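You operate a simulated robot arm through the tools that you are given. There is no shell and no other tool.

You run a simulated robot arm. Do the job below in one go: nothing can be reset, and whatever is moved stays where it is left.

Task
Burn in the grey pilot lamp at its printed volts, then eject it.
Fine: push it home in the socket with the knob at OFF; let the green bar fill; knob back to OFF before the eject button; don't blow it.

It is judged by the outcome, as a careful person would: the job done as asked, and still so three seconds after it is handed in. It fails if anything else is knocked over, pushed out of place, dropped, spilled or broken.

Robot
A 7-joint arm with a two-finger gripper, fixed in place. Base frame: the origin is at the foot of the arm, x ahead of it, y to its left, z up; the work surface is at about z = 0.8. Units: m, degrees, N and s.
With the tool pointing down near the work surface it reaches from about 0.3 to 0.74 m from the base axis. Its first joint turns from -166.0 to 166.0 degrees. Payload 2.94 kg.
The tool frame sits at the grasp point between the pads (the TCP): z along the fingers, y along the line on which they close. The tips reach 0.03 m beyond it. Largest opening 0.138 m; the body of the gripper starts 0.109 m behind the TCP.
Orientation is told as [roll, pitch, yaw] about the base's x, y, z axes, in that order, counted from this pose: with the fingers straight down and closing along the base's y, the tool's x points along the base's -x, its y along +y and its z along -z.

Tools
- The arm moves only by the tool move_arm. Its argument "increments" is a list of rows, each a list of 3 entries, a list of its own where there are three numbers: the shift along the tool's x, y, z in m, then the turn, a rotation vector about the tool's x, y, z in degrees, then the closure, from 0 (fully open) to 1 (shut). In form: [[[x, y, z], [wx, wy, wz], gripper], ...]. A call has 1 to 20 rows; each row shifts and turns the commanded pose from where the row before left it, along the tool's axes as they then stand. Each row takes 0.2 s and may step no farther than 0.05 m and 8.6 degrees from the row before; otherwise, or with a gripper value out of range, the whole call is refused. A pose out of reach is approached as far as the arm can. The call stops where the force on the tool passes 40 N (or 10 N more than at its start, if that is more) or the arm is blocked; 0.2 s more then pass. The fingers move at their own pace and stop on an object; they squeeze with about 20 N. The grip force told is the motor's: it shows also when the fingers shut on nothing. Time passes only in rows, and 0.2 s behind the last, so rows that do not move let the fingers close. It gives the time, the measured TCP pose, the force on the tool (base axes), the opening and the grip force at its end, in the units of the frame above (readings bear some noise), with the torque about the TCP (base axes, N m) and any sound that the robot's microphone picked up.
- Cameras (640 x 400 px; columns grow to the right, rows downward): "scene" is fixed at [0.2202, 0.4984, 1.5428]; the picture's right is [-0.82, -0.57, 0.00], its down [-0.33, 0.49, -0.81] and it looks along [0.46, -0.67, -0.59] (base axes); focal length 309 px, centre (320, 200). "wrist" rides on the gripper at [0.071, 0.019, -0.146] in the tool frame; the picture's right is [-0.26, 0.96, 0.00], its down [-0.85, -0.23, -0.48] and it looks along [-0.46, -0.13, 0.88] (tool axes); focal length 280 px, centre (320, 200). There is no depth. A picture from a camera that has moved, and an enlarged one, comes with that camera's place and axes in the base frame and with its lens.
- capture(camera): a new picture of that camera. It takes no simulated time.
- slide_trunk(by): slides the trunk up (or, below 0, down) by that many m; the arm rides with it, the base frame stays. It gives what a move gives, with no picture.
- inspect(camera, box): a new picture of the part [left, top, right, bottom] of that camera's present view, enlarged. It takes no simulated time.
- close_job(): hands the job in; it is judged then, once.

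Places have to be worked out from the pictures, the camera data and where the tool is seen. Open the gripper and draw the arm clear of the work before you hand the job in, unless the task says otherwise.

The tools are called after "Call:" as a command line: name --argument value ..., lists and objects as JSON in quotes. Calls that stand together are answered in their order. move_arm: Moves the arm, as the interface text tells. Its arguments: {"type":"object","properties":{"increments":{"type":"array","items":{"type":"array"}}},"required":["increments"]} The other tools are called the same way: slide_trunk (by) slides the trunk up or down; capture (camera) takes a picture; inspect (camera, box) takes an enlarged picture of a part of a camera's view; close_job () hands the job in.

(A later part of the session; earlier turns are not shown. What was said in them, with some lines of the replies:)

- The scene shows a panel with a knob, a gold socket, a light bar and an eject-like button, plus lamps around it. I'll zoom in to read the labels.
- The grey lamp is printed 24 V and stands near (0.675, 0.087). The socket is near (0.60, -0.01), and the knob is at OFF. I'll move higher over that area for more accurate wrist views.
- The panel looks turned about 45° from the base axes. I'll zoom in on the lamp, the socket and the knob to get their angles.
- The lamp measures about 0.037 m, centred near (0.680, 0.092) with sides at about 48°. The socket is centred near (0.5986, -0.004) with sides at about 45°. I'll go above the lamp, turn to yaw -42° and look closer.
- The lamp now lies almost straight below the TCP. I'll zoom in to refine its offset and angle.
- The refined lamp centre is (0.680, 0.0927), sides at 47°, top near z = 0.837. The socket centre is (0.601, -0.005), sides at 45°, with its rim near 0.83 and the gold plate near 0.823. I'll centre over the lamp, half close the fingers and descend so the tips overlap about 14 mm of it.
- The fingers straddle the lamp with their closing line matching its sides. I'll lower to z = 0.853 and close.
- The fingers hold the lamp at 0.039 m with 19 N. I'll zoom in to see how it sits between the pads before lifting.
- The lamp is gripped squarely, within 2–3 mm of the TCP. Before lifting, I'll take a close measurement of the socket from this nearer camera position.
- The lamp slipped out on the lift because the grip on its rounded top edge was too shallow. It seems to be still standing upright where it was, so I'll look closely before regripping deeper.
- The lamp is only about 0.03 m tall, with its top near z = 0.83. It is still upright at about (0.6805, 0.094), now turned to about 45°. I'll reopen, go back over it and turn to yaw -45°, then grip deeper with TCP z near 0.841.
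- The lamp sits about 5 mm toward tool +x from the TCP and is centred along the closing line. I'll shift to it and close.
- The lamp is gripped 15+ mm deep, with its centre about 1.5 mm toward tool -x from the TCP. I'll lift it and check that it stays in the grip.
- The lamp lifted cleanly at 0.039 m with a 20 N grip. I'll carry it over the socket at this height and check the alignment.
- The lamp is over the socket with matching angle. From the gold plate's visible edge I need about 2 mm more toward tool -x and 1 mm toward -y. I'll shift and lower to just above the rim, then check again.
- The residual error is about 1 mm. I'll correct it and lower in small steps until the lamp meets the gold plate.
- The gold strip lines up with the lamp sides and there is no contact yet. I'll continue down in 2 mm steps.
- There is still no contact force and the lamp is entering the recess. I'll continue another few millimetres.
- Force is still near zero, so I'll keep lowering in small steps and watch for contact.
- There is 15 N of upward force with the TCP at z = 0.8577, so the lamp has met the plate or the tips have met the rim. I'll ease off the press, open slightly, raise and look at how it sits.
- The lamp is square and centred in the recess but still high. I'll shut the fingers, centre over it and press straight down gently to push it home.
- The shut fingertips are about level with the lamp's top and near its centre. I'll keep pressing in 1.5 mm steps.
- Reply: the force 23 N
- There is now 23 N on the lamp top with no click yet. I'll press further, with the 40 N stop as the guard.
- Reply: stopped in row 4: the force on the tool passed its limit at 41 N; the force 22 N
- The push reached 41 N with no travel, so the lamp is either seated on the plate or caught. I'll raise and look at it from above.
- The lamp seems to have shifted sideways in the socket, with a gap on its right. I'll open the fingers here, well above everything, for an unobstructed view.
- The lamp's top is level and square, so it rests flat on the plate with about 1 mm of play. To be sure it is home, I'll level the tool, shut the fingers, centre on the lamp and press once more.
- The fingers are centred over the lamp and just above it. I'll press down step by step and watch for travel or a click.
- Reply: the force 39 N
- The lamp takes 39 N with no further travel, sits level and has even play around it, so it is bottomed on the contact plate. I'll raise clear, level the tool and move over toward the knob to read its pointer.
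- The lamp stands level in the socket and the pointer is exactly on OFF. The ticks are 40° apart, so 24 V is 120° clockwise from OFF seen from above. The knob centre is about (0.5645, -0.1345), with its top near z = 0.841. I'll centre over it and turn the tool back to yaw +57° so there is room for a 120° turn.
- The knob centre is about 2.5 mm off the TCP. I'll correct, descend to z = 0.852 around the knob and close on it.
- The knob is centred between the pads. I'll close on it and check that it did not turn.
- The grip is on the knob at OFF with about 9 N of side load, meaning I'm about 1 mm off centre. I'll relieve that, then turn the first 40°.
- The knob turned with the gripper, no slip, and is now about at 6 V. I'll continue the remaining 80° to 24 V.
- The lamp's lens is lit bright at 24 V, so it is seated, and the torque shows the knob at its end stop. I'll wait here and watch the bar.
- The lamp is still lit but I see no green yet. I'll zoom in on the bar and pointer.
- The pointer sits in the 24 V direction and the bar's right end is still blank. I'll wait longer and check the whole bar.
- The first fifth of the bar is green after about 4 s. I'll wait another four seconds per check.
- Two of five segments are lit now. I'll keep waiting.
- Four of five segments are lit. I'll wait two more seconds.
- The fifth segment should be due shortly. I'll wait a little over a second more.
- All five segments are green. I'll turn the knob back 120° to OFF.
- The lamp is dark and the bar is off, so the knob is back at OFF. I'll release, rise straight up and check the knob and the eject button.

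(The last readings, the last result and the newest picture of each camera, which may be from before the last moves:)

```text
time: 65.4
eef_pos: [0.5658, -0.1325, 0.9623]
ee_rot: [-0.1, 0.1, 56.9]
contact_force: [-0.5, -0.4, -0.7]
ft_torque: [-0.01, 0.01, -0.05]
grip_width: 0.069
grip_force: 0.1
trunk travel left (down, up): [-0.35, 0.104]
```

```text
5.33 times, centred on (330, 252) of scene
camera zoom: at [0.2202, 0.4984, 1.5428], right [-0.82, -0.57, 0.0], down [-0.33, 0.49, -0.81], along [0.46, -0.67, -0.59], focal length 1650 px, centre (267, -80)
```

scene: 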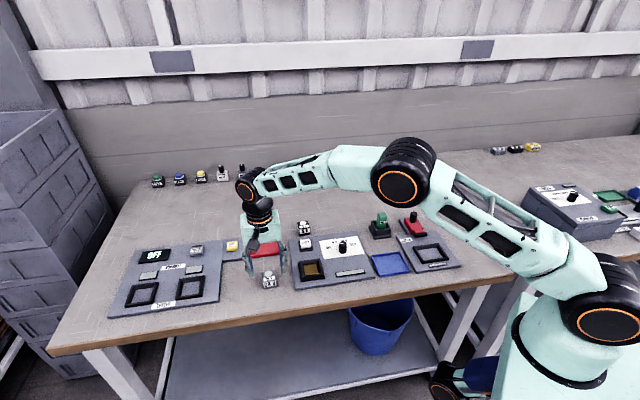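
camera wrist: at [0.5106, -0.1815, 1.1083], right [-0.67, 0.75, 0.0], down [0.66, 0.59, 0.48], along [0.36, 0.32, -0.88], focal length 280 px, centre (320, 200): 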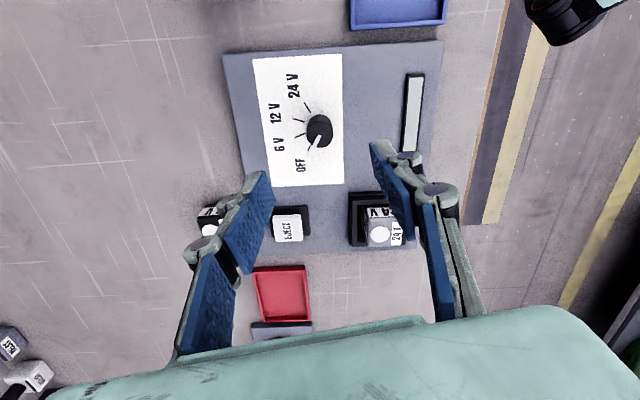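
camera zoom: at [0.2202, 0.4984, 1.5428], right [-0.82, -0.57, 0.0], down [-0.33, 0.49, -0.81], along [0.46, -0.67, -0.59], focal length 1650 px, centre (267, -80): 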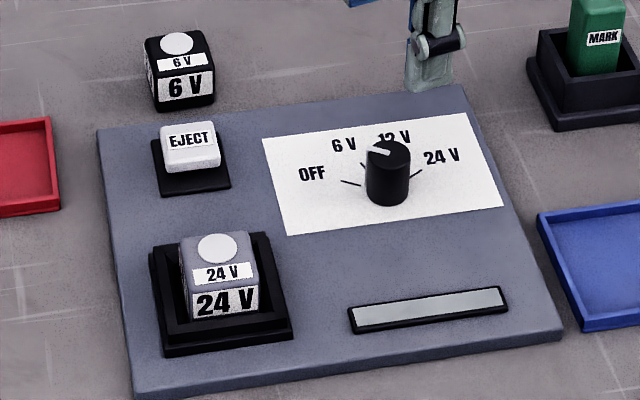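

The knob pointer is on OFF, the lamp is unlit and everything else is untouched. The eject button is near (0.676, -0.082), so I'll move above it with the fingers shut and turn back to yaw -45°.

Call:
move_arm --increments '[[[-0.0344, -0.0214, 0], [0, 0, 0], 0.7], [[-0.0344, -0.0214, 0], [0, 0, 0], 0.9], [[-0.0344, -0.0214, 0], [0, 0, 0], 1], [[0, 0, 0], [0, 0, 8.5], 1], [[0, 0, 0], [0, 0, 8.5], 1], [[0, 0, 0], [0, 0, 8.5], 1], [[0, 0, 0], [0, 0, 8.5], 1], [[0, 0, 0], [0, 0, 8.5], 1], [[0, 0, 0], [0, 0, 8.5], 1], [[0, 0, 0], [0, 0, 8.5], 1], [[0, 0, 0], [0, 0, 8.5], 1], [[0, 0, 0], [0, 0, 8.5], 1], [[0, 0, 0], [0, 0, 8.5], 1], [[0, 0, 0], [0, 0, 8.5], 1], [[0, 0, 0], [0, 0, 8.5], 1], [[0, 0, 0.02], [0, 0, 0], 1], [[0, 0, 0], [0, 0, 0], 1], [[0, 0, 0], [0, 0, 0], 1]]'

Call:
capture --camera "wrist"

Call:
inspect --camera "scene" --box '[280, 215, 380, 290]'

```text
time: 69.2
eef_pos: [0.6765, -0.0826, 0.9425]
ee_rot: [0.0, -0.1, -45.1]
contact_force: [-0.5, 0.1, -0.2]
ft_torque: [0.01, 0.0, 0.03]
grip_width: 0.0
grip_force: 20.3
trunk travel left (down, up): [-0.35, 0.104]
```

```text
taken
camera wrist: at [0.6385, -0.0172, 1.0878], right [0.87, 0.5, 0.0], down [0.44, -0.76, 0.48], along [0.24, -0.41, -0.88], focal length 280 px, centre (320, 200)
```

wrist: 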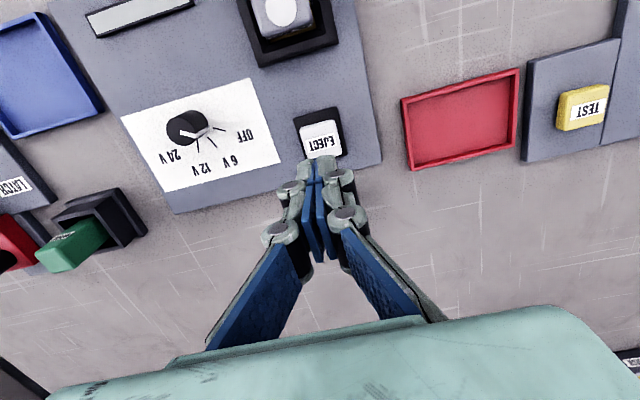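

```text
5.33 times, centred on (330, 252) of scene
camera zoom: at [0.2202, 0.4984, 1.5428], right [-0.82, -0.57, 0.0], down [-0.33, 0.49, -0.81], along [0.46, -0.67, -0.59], focal length 1650 px, centre (267, -80)
```

zoom: 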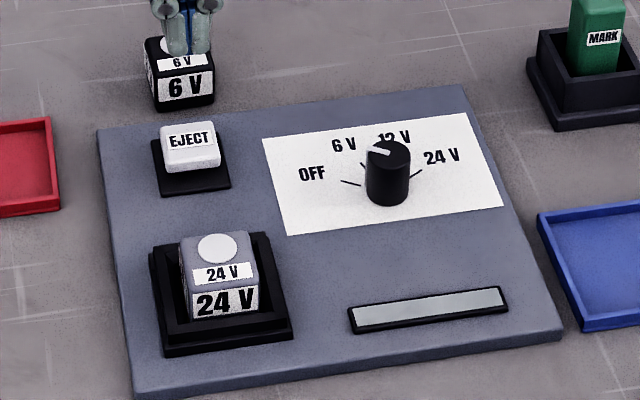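

The button's top is directly below the fingertips. I'll descend close to it and check the clearance from the 6 V lamp.

Call:
move_arm --increments '[[[0, 0, 0.03], [0, 0, 0], 1], [[0, 0, 0.025], [0, 0, 0], 1], [[0, 0, 0.01], [0, 0, 0], 1], [[0, 0, 0], [0, 0, 0], 1]]'

Call:
inspect --camera "wrist" --box '[220, 80, 420, 240]'

Call:
inspect --camera "scene" --box '[280, 215, 360, 275]'

```text
time: 70.2
eef_pos: [0.6754, -0.0822, 0.8766]
ee_rot: [0.0, 0.0, -45.1]
contact_force: [0.2, 0.8, 0.1]
ft_torque: [0.02, 0.03, 0.0]
grip_width: 0.0006
grip_force: 20.0
trunk travel left (down, up): [-0.35, 0.104]
```

```text
2.50 times, centred on (320, 160) of wrist
camera zoom: at [0.6384, -0.0181, 1.0223], right [0.87, 0.5, 0.0], down [0.44, -0.76, 0.48], along [0.24, -0.41, -0.88], focal length 701 px, centre (320, 300)
```

zoom: 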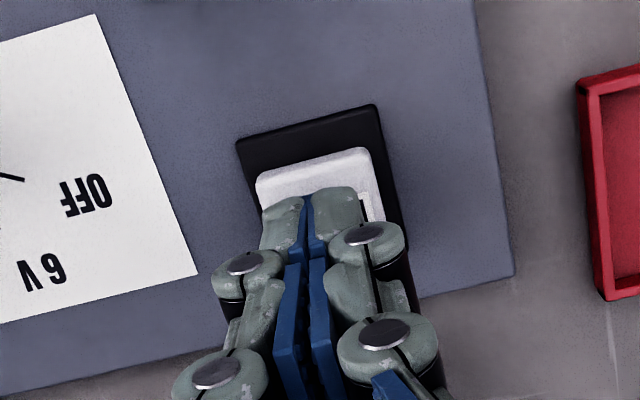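

```text
6.67 times, centred on (320, 245) of scene
camera zoom: at [0.2202, 0.4984, 1.5428], right [-0.82, -0.57, 0.0], down [-0.33, 0.49, -0.81], along [0.46, -0.67, -0.59], focal length 2062 px, centre (320, -100)
```

zoom: 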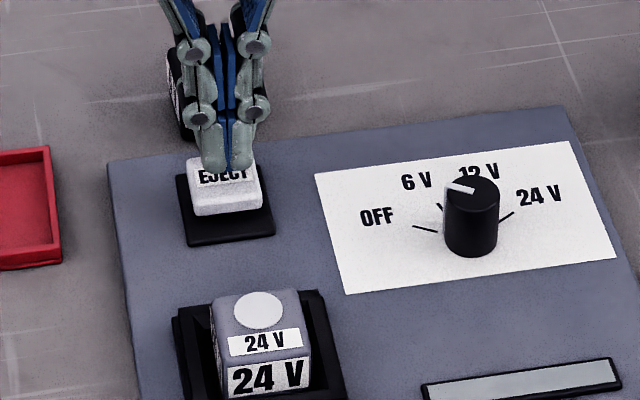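

The tips hover over the button with the 6 V lamp well behind. I'll press down in small steps.

Call:
move_arm --increments '[[[0.002, 0, 0.003], [0, 0, 0], 1], [[0, 0, 0.003], [0, 0, 0], 1], [[0, 0, 0.003], [0, 0, 0], 1], [[0, 0, 0.002], [0, 0, 0], 1], [[0, 0, 0.002], [0, 0, 0], 1], [[0, 0, 0.002], [0, 0, 0], 1], [[0, 0, 0], [0, 0, 0], 1]]'

Call:
inspect --camera "scene" --box '[280, 215, 360, 275]'

```text
time: 71.8
eef_pos: [0.6752, -0.0805, 0.8621]
ee_rot: [0.0, -0.1, -45.1]
contact_force: [-0.2, -0.6, 0.4]
ft_torque: [0.03, -0.01, 0.02]
grip_width: 0.0001
grip_force: 20.3
trunk travel left (down, up): [-0.35, 0.104]
```

```text
6.67 times, centred on (320, 245) of scene
camera zoom: at [0.2202, 0.4984, 1.5428], right [-0.82, -0.57, 0.0], down [-0.33, 0.49, -0.81], along [0.46, -0.67, -0.59], focal length 2062 px, centre (320, -100)
```

zoom: 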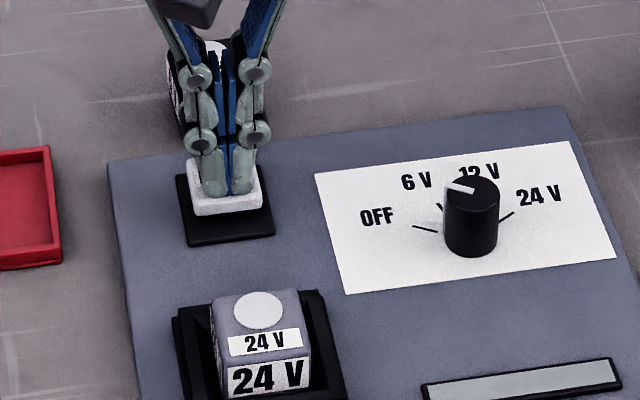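

Still no contact force, and the tips are just about at the button's surface. I'll continue pressing.

Call:
move_arm --increments '[[[0, 0, 0.002], [0, 0, 0], 1], [[0, 0, 0.002], [0, 0, 0], 1], [[0, 0, 0.002], [0, 0, 0], 1], [[0, 0, 0], [0, 0, 0], 1]]'

Call:
inspect --camera "scene" --box '[280, 215, 360, 275]'

```text
time: 72.8
eef_pos: [0.6746, -0.0801, 0.8563]
ee_rot: [-0.2, 0.0, -45.1]
contact_force: [-0.6, -0.4, -0.3]
ft_torque: [0.02, 0.02, -0.01]
grip_width: 0.0
grip_force: 28.3
trunk travel left (down, up): [-0.35, 0.104]
```

```text
6.67 times, centred on (320, 245) of scene
camera zoom: at [0.2202, 0.4984, 1.5428], right [-0.82, -0.57, 0.0], down [-0.33, 0.49, -0.81], along [0.46, -0.67, -0.59], focal length 2062 px, centre (320, -100)
```

zoom: 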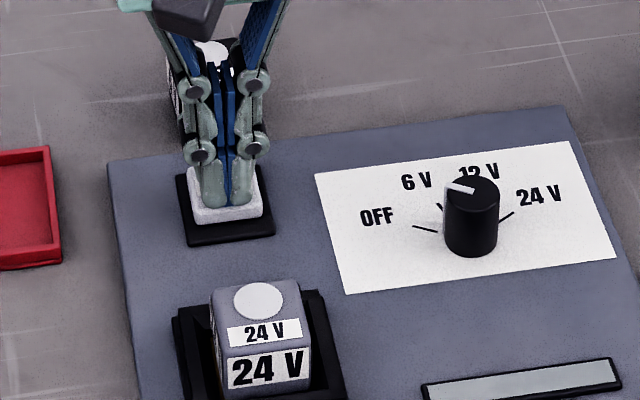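

The button has gone down and the lamp is rising in its socket. I'll press a bit further for full travel, then check.

Call:
move_arm --increments '[[[0, 0, 0.0015], [0, 0, 0], 1], [[0, 0, 0.0015], [0, 0, 0], 1], [[0, 0, 0], [0, 0, 0], 1], [[0, 0, 0], [0, 0, 0], 1]]'

Call:
inspect --camera "scene" --box '[280, 225, 360, 285]'

```text
time: 73.8
eef_pos: [0.6747, -0.0811, 0.8549]
ee_rot: [0.0, -0.1, -45.1]
contact_force: [1.2, 0.9, 2.9]
ft_torque: [0.06, -0.02, -0.01]
grip_width: 0.0061
grip_force: 28.4
trunk travel left (down, up): [-0.35, 0.104]
```

```text
6.67 times, centred on (320, 255) of scene
camera zoom: at [0.2202, 0.4984, 1.5428], right [-0.82, -0.57, 0.0], down [-0.33, 0.49, -0.81], along [0.46, -0.67, -0.59], focal length 2062 px, centre (320, -167)
```

zoom: 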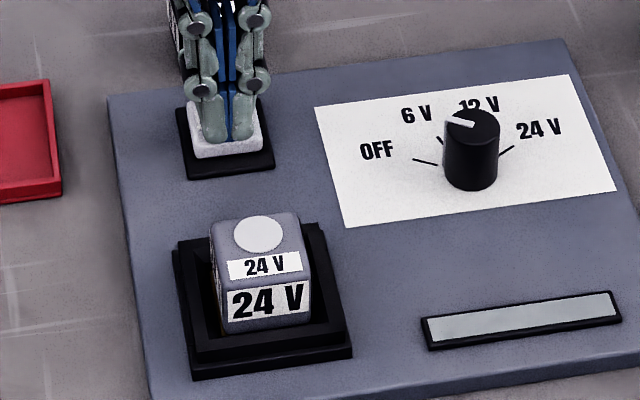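

The lamp has been lifted, with its full side label above the rim. I'll lift off the button and see whether it stays up.

Call:
move_arm --increments '[[[0, 0, -0.005], [0, 0, 0], 1], [[0, 0, -0.02], [0, 0, 0], 1], [[0, 0, -0.04], [0, 0, 0], 1], [[0, 0, -0.03], [0, 0, 0], 1], [[0, 0, 0], [0, 0, 0], 1], [[0, 0, 0], [0, 0, 0], 1]]'

Call:
inspect --camera "scene" --box '[280, 225, 360, 285]'

Call:
capture --camera "wrist"

Call:
inspect --camera "scene" --box '[295, 240, 340, 280]'

```text
time: 75.2
eef_pos: [0.6767, -0.0817, 0.9504]
ee_rot: [-0.2, -0.1, -45.1]
contact_force: [-0.5, 0.7, 0.1]
ft_torque: [-0.01, -0.02, 0.01]
grip_width: 0.0001
grip_force: 28.4
trunk travel left (down, up): [-0.35, 0.104]
```

```text
6.67 times, centred on (320, 255) of scene
camera zoom: at [0.2202, 0.4984, 1.5428], right [-0.82, -0.57, 0.0], down [-0.33, 0.49, -0.81], along [0.46, -0.67, -0.59], focal length 2062 px, centre (320, -167)
```

zoom: 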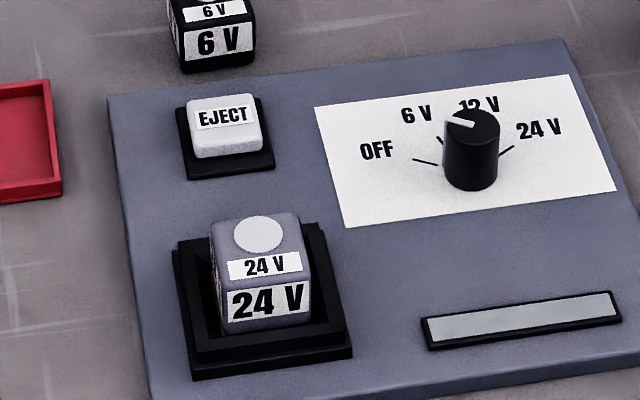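

```text
taken
camera wrist: at [0.6383, -0.0174, 1.0957], right [0.87, 0.5, 0.0], down [0.44, -0.76, 0.48], along [0.24, -0.41, -0.88], focal length 280 px, centre (320, 200)
```

wrist: 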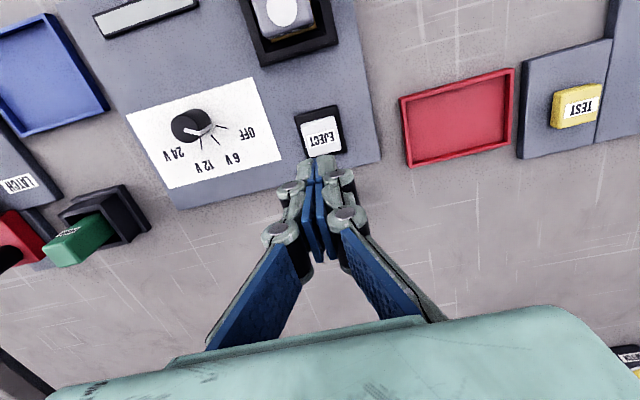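

```text
10.00 times, centred on (318, 260) of scene
camera zoom: at [0.2202, 0.4984, 1.5428], right [-0.82, -0.57, 0.0], down [-0.33, 0.49, -0.81], along [0.46, -0.67, -0.59], focal length 3093 px, centre (345, -400)
```

zoom: 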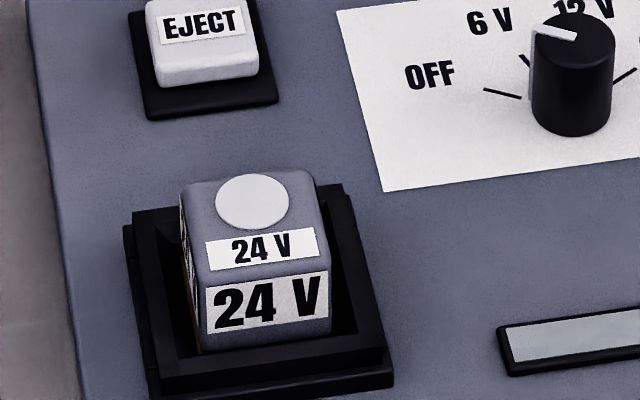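

The lamp stays up after the button sprang back, and the gold plate is back at its raised level. I'll open the gripper, withdraw upward and confirm the final state from above.

Call:
move_arm --increments '[[[0, 0, -0.04], [0, 0, 0], 0.8], [[0, 0, -0.04], [0, 0, 0], 0.5], [[0.02, 0, -0.04], [0, 0, 0], 0.2], [[0.02, -0.0, -0.04], [0, 0, 0], 0], [[0.02, -0.0, -0.02], [0, 0, 0], 0], [[0.02, 0, 0], [0, 0, 0], 0], [[0, 0, 0], [0, 0, 0], 0], [[0, 0, 0], [0, 0, 0], 0], [[0, 0, 0], [0, 0, 0], 0], [[0, 0, 0], [0, 0, 0], 0], [[0, 0, 0], [0, 0, 0], 0]]'

Call:
capture --camera "wrist"

Call:
inspect --camera "wrist" --box '[260, 80, 380, 180]'

Call:
capture --camera "scene"

```text
time: 77.6
eef_pos: [0.6176, -0.024, 1.1297]
ee_rot: [0.0, -0.1, -45.0]
contact_force: [-0.7, 0.2, 0.2]
ft_torque: [0.04, -0.01, -0.04]
grip_width: 0.1379
grip_force: 0.0
trunk travel left (down, up): [-0.35, 0.104]
```

```text
taken
camera wrist: at [0.5807, 0.0403, 1.275], right [0.87, 0.5, 0.0], down [0.44, -0.76, 0.48], along [0.24, -0.41, -0.88], focal length 280 px, centre (320, 200)
```

wrist: 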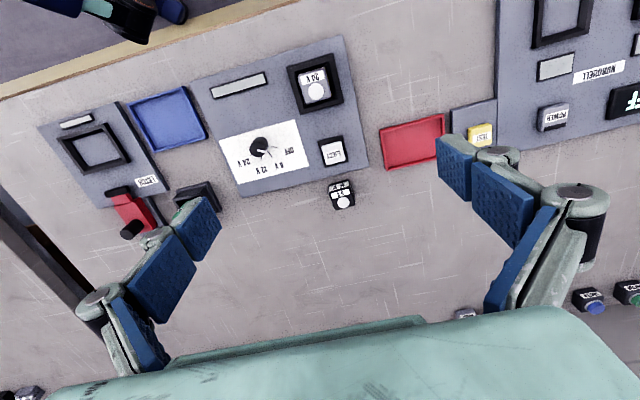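

```text
4.00 times, centred on (320, 130) of wrist
camera zoom: at [0.5807, 0.0403, 1.275], right [0.87, 0.5, 0.0], down [0.44, -0.76, 0.48], along [0.24, -0.41, -0.88], focal length 1122 px, centre (320, 480)
```

zoom: 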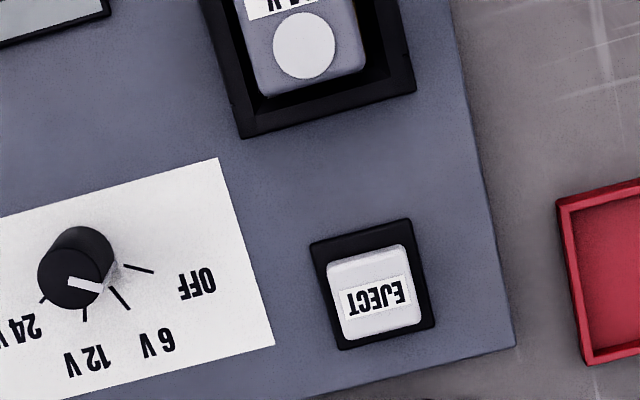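

```text
taken
```

scene: 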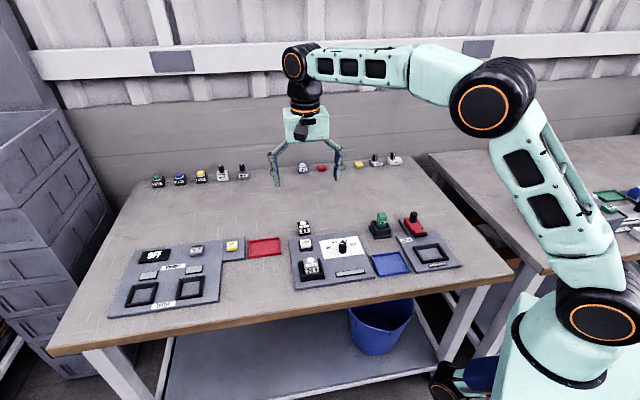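

The knob is at OFF and the arm is clear. One last close look at the lamp in the socket.

Call:
inspect --camera "wrist" --box '[270, 40, 360, 120]'

Call:
inspect --camera "scene" --box '[295, 240, 340, 280]'

```text
5.00 times, centred on (315, 80) of wrist
camera zoom: at [0.5807, 0.0403, 1.275], right [0.87, 0.5, 0.0], down [0.44, -0.76, 0.48], along [0.24, -0.41, -0.88], focal length 1402 px, centre (345, 800)
```

zoom: 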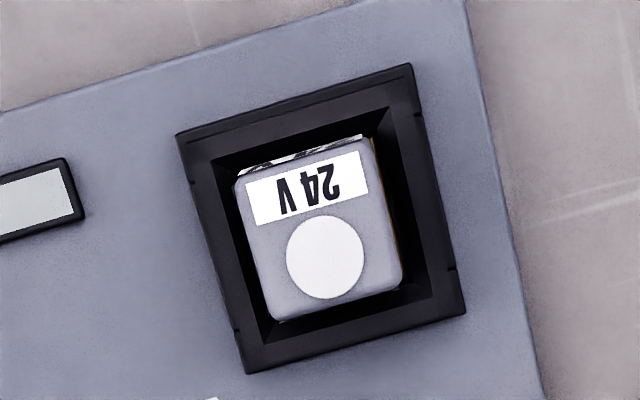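

```text
10.00 times, centred on (318, 260) of scene
camera zoom: at [0.2202, 0.4984, 1.5428], right [-0.82, -0.57, 0.0], down [-0.33, 0.49, -0.81], along [0.46, -0.67, -0.59], focal length 3093 px, centre (345, -400)
```

zoom: 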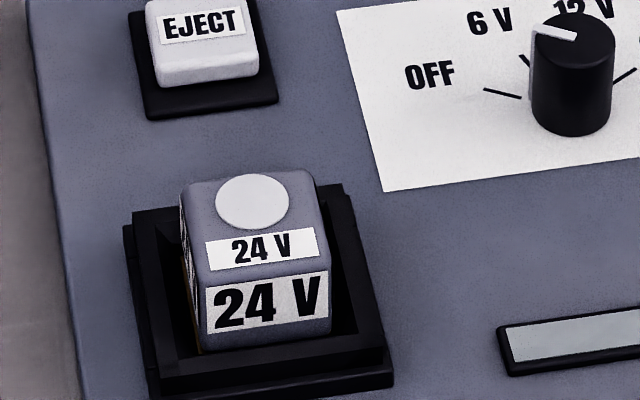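

The lamp has popped up in its socket, stands level and is not blackened. The knob is at OFF, the gripper is open and the arm is clear, so I'm handing the job in.

Call:
close_job

```text
The job is handed in.
```

The grey 24 V pilot lamp was burned in at 24 V and ejected, and I have handed the job in.

- **Seating:** With the knob at OFF, I pushed the lamp into the socket until it stopped moving. I heard no click, but it lit brightly at 24 V.
- **Burn-in:** I held the knob at 24 V until all five segments of the bar were green. I then turned the knob straight back to OFF, and the lamp and bar went dark.
- **Eject:** I pressed EJECT only after the knob was at OFF. The lamp rose about 4 mm and stayed up when I let go of the button. It is still standing in the socket, level and not blackened.

My first grip on the lamp was too shallow, and it slipped out when I lifted. It stayed upright on the bench and turned only a couple of degrees, and the second grip held. I saw nothing else moved or knocked over, and the arm is clear with the gripper open.
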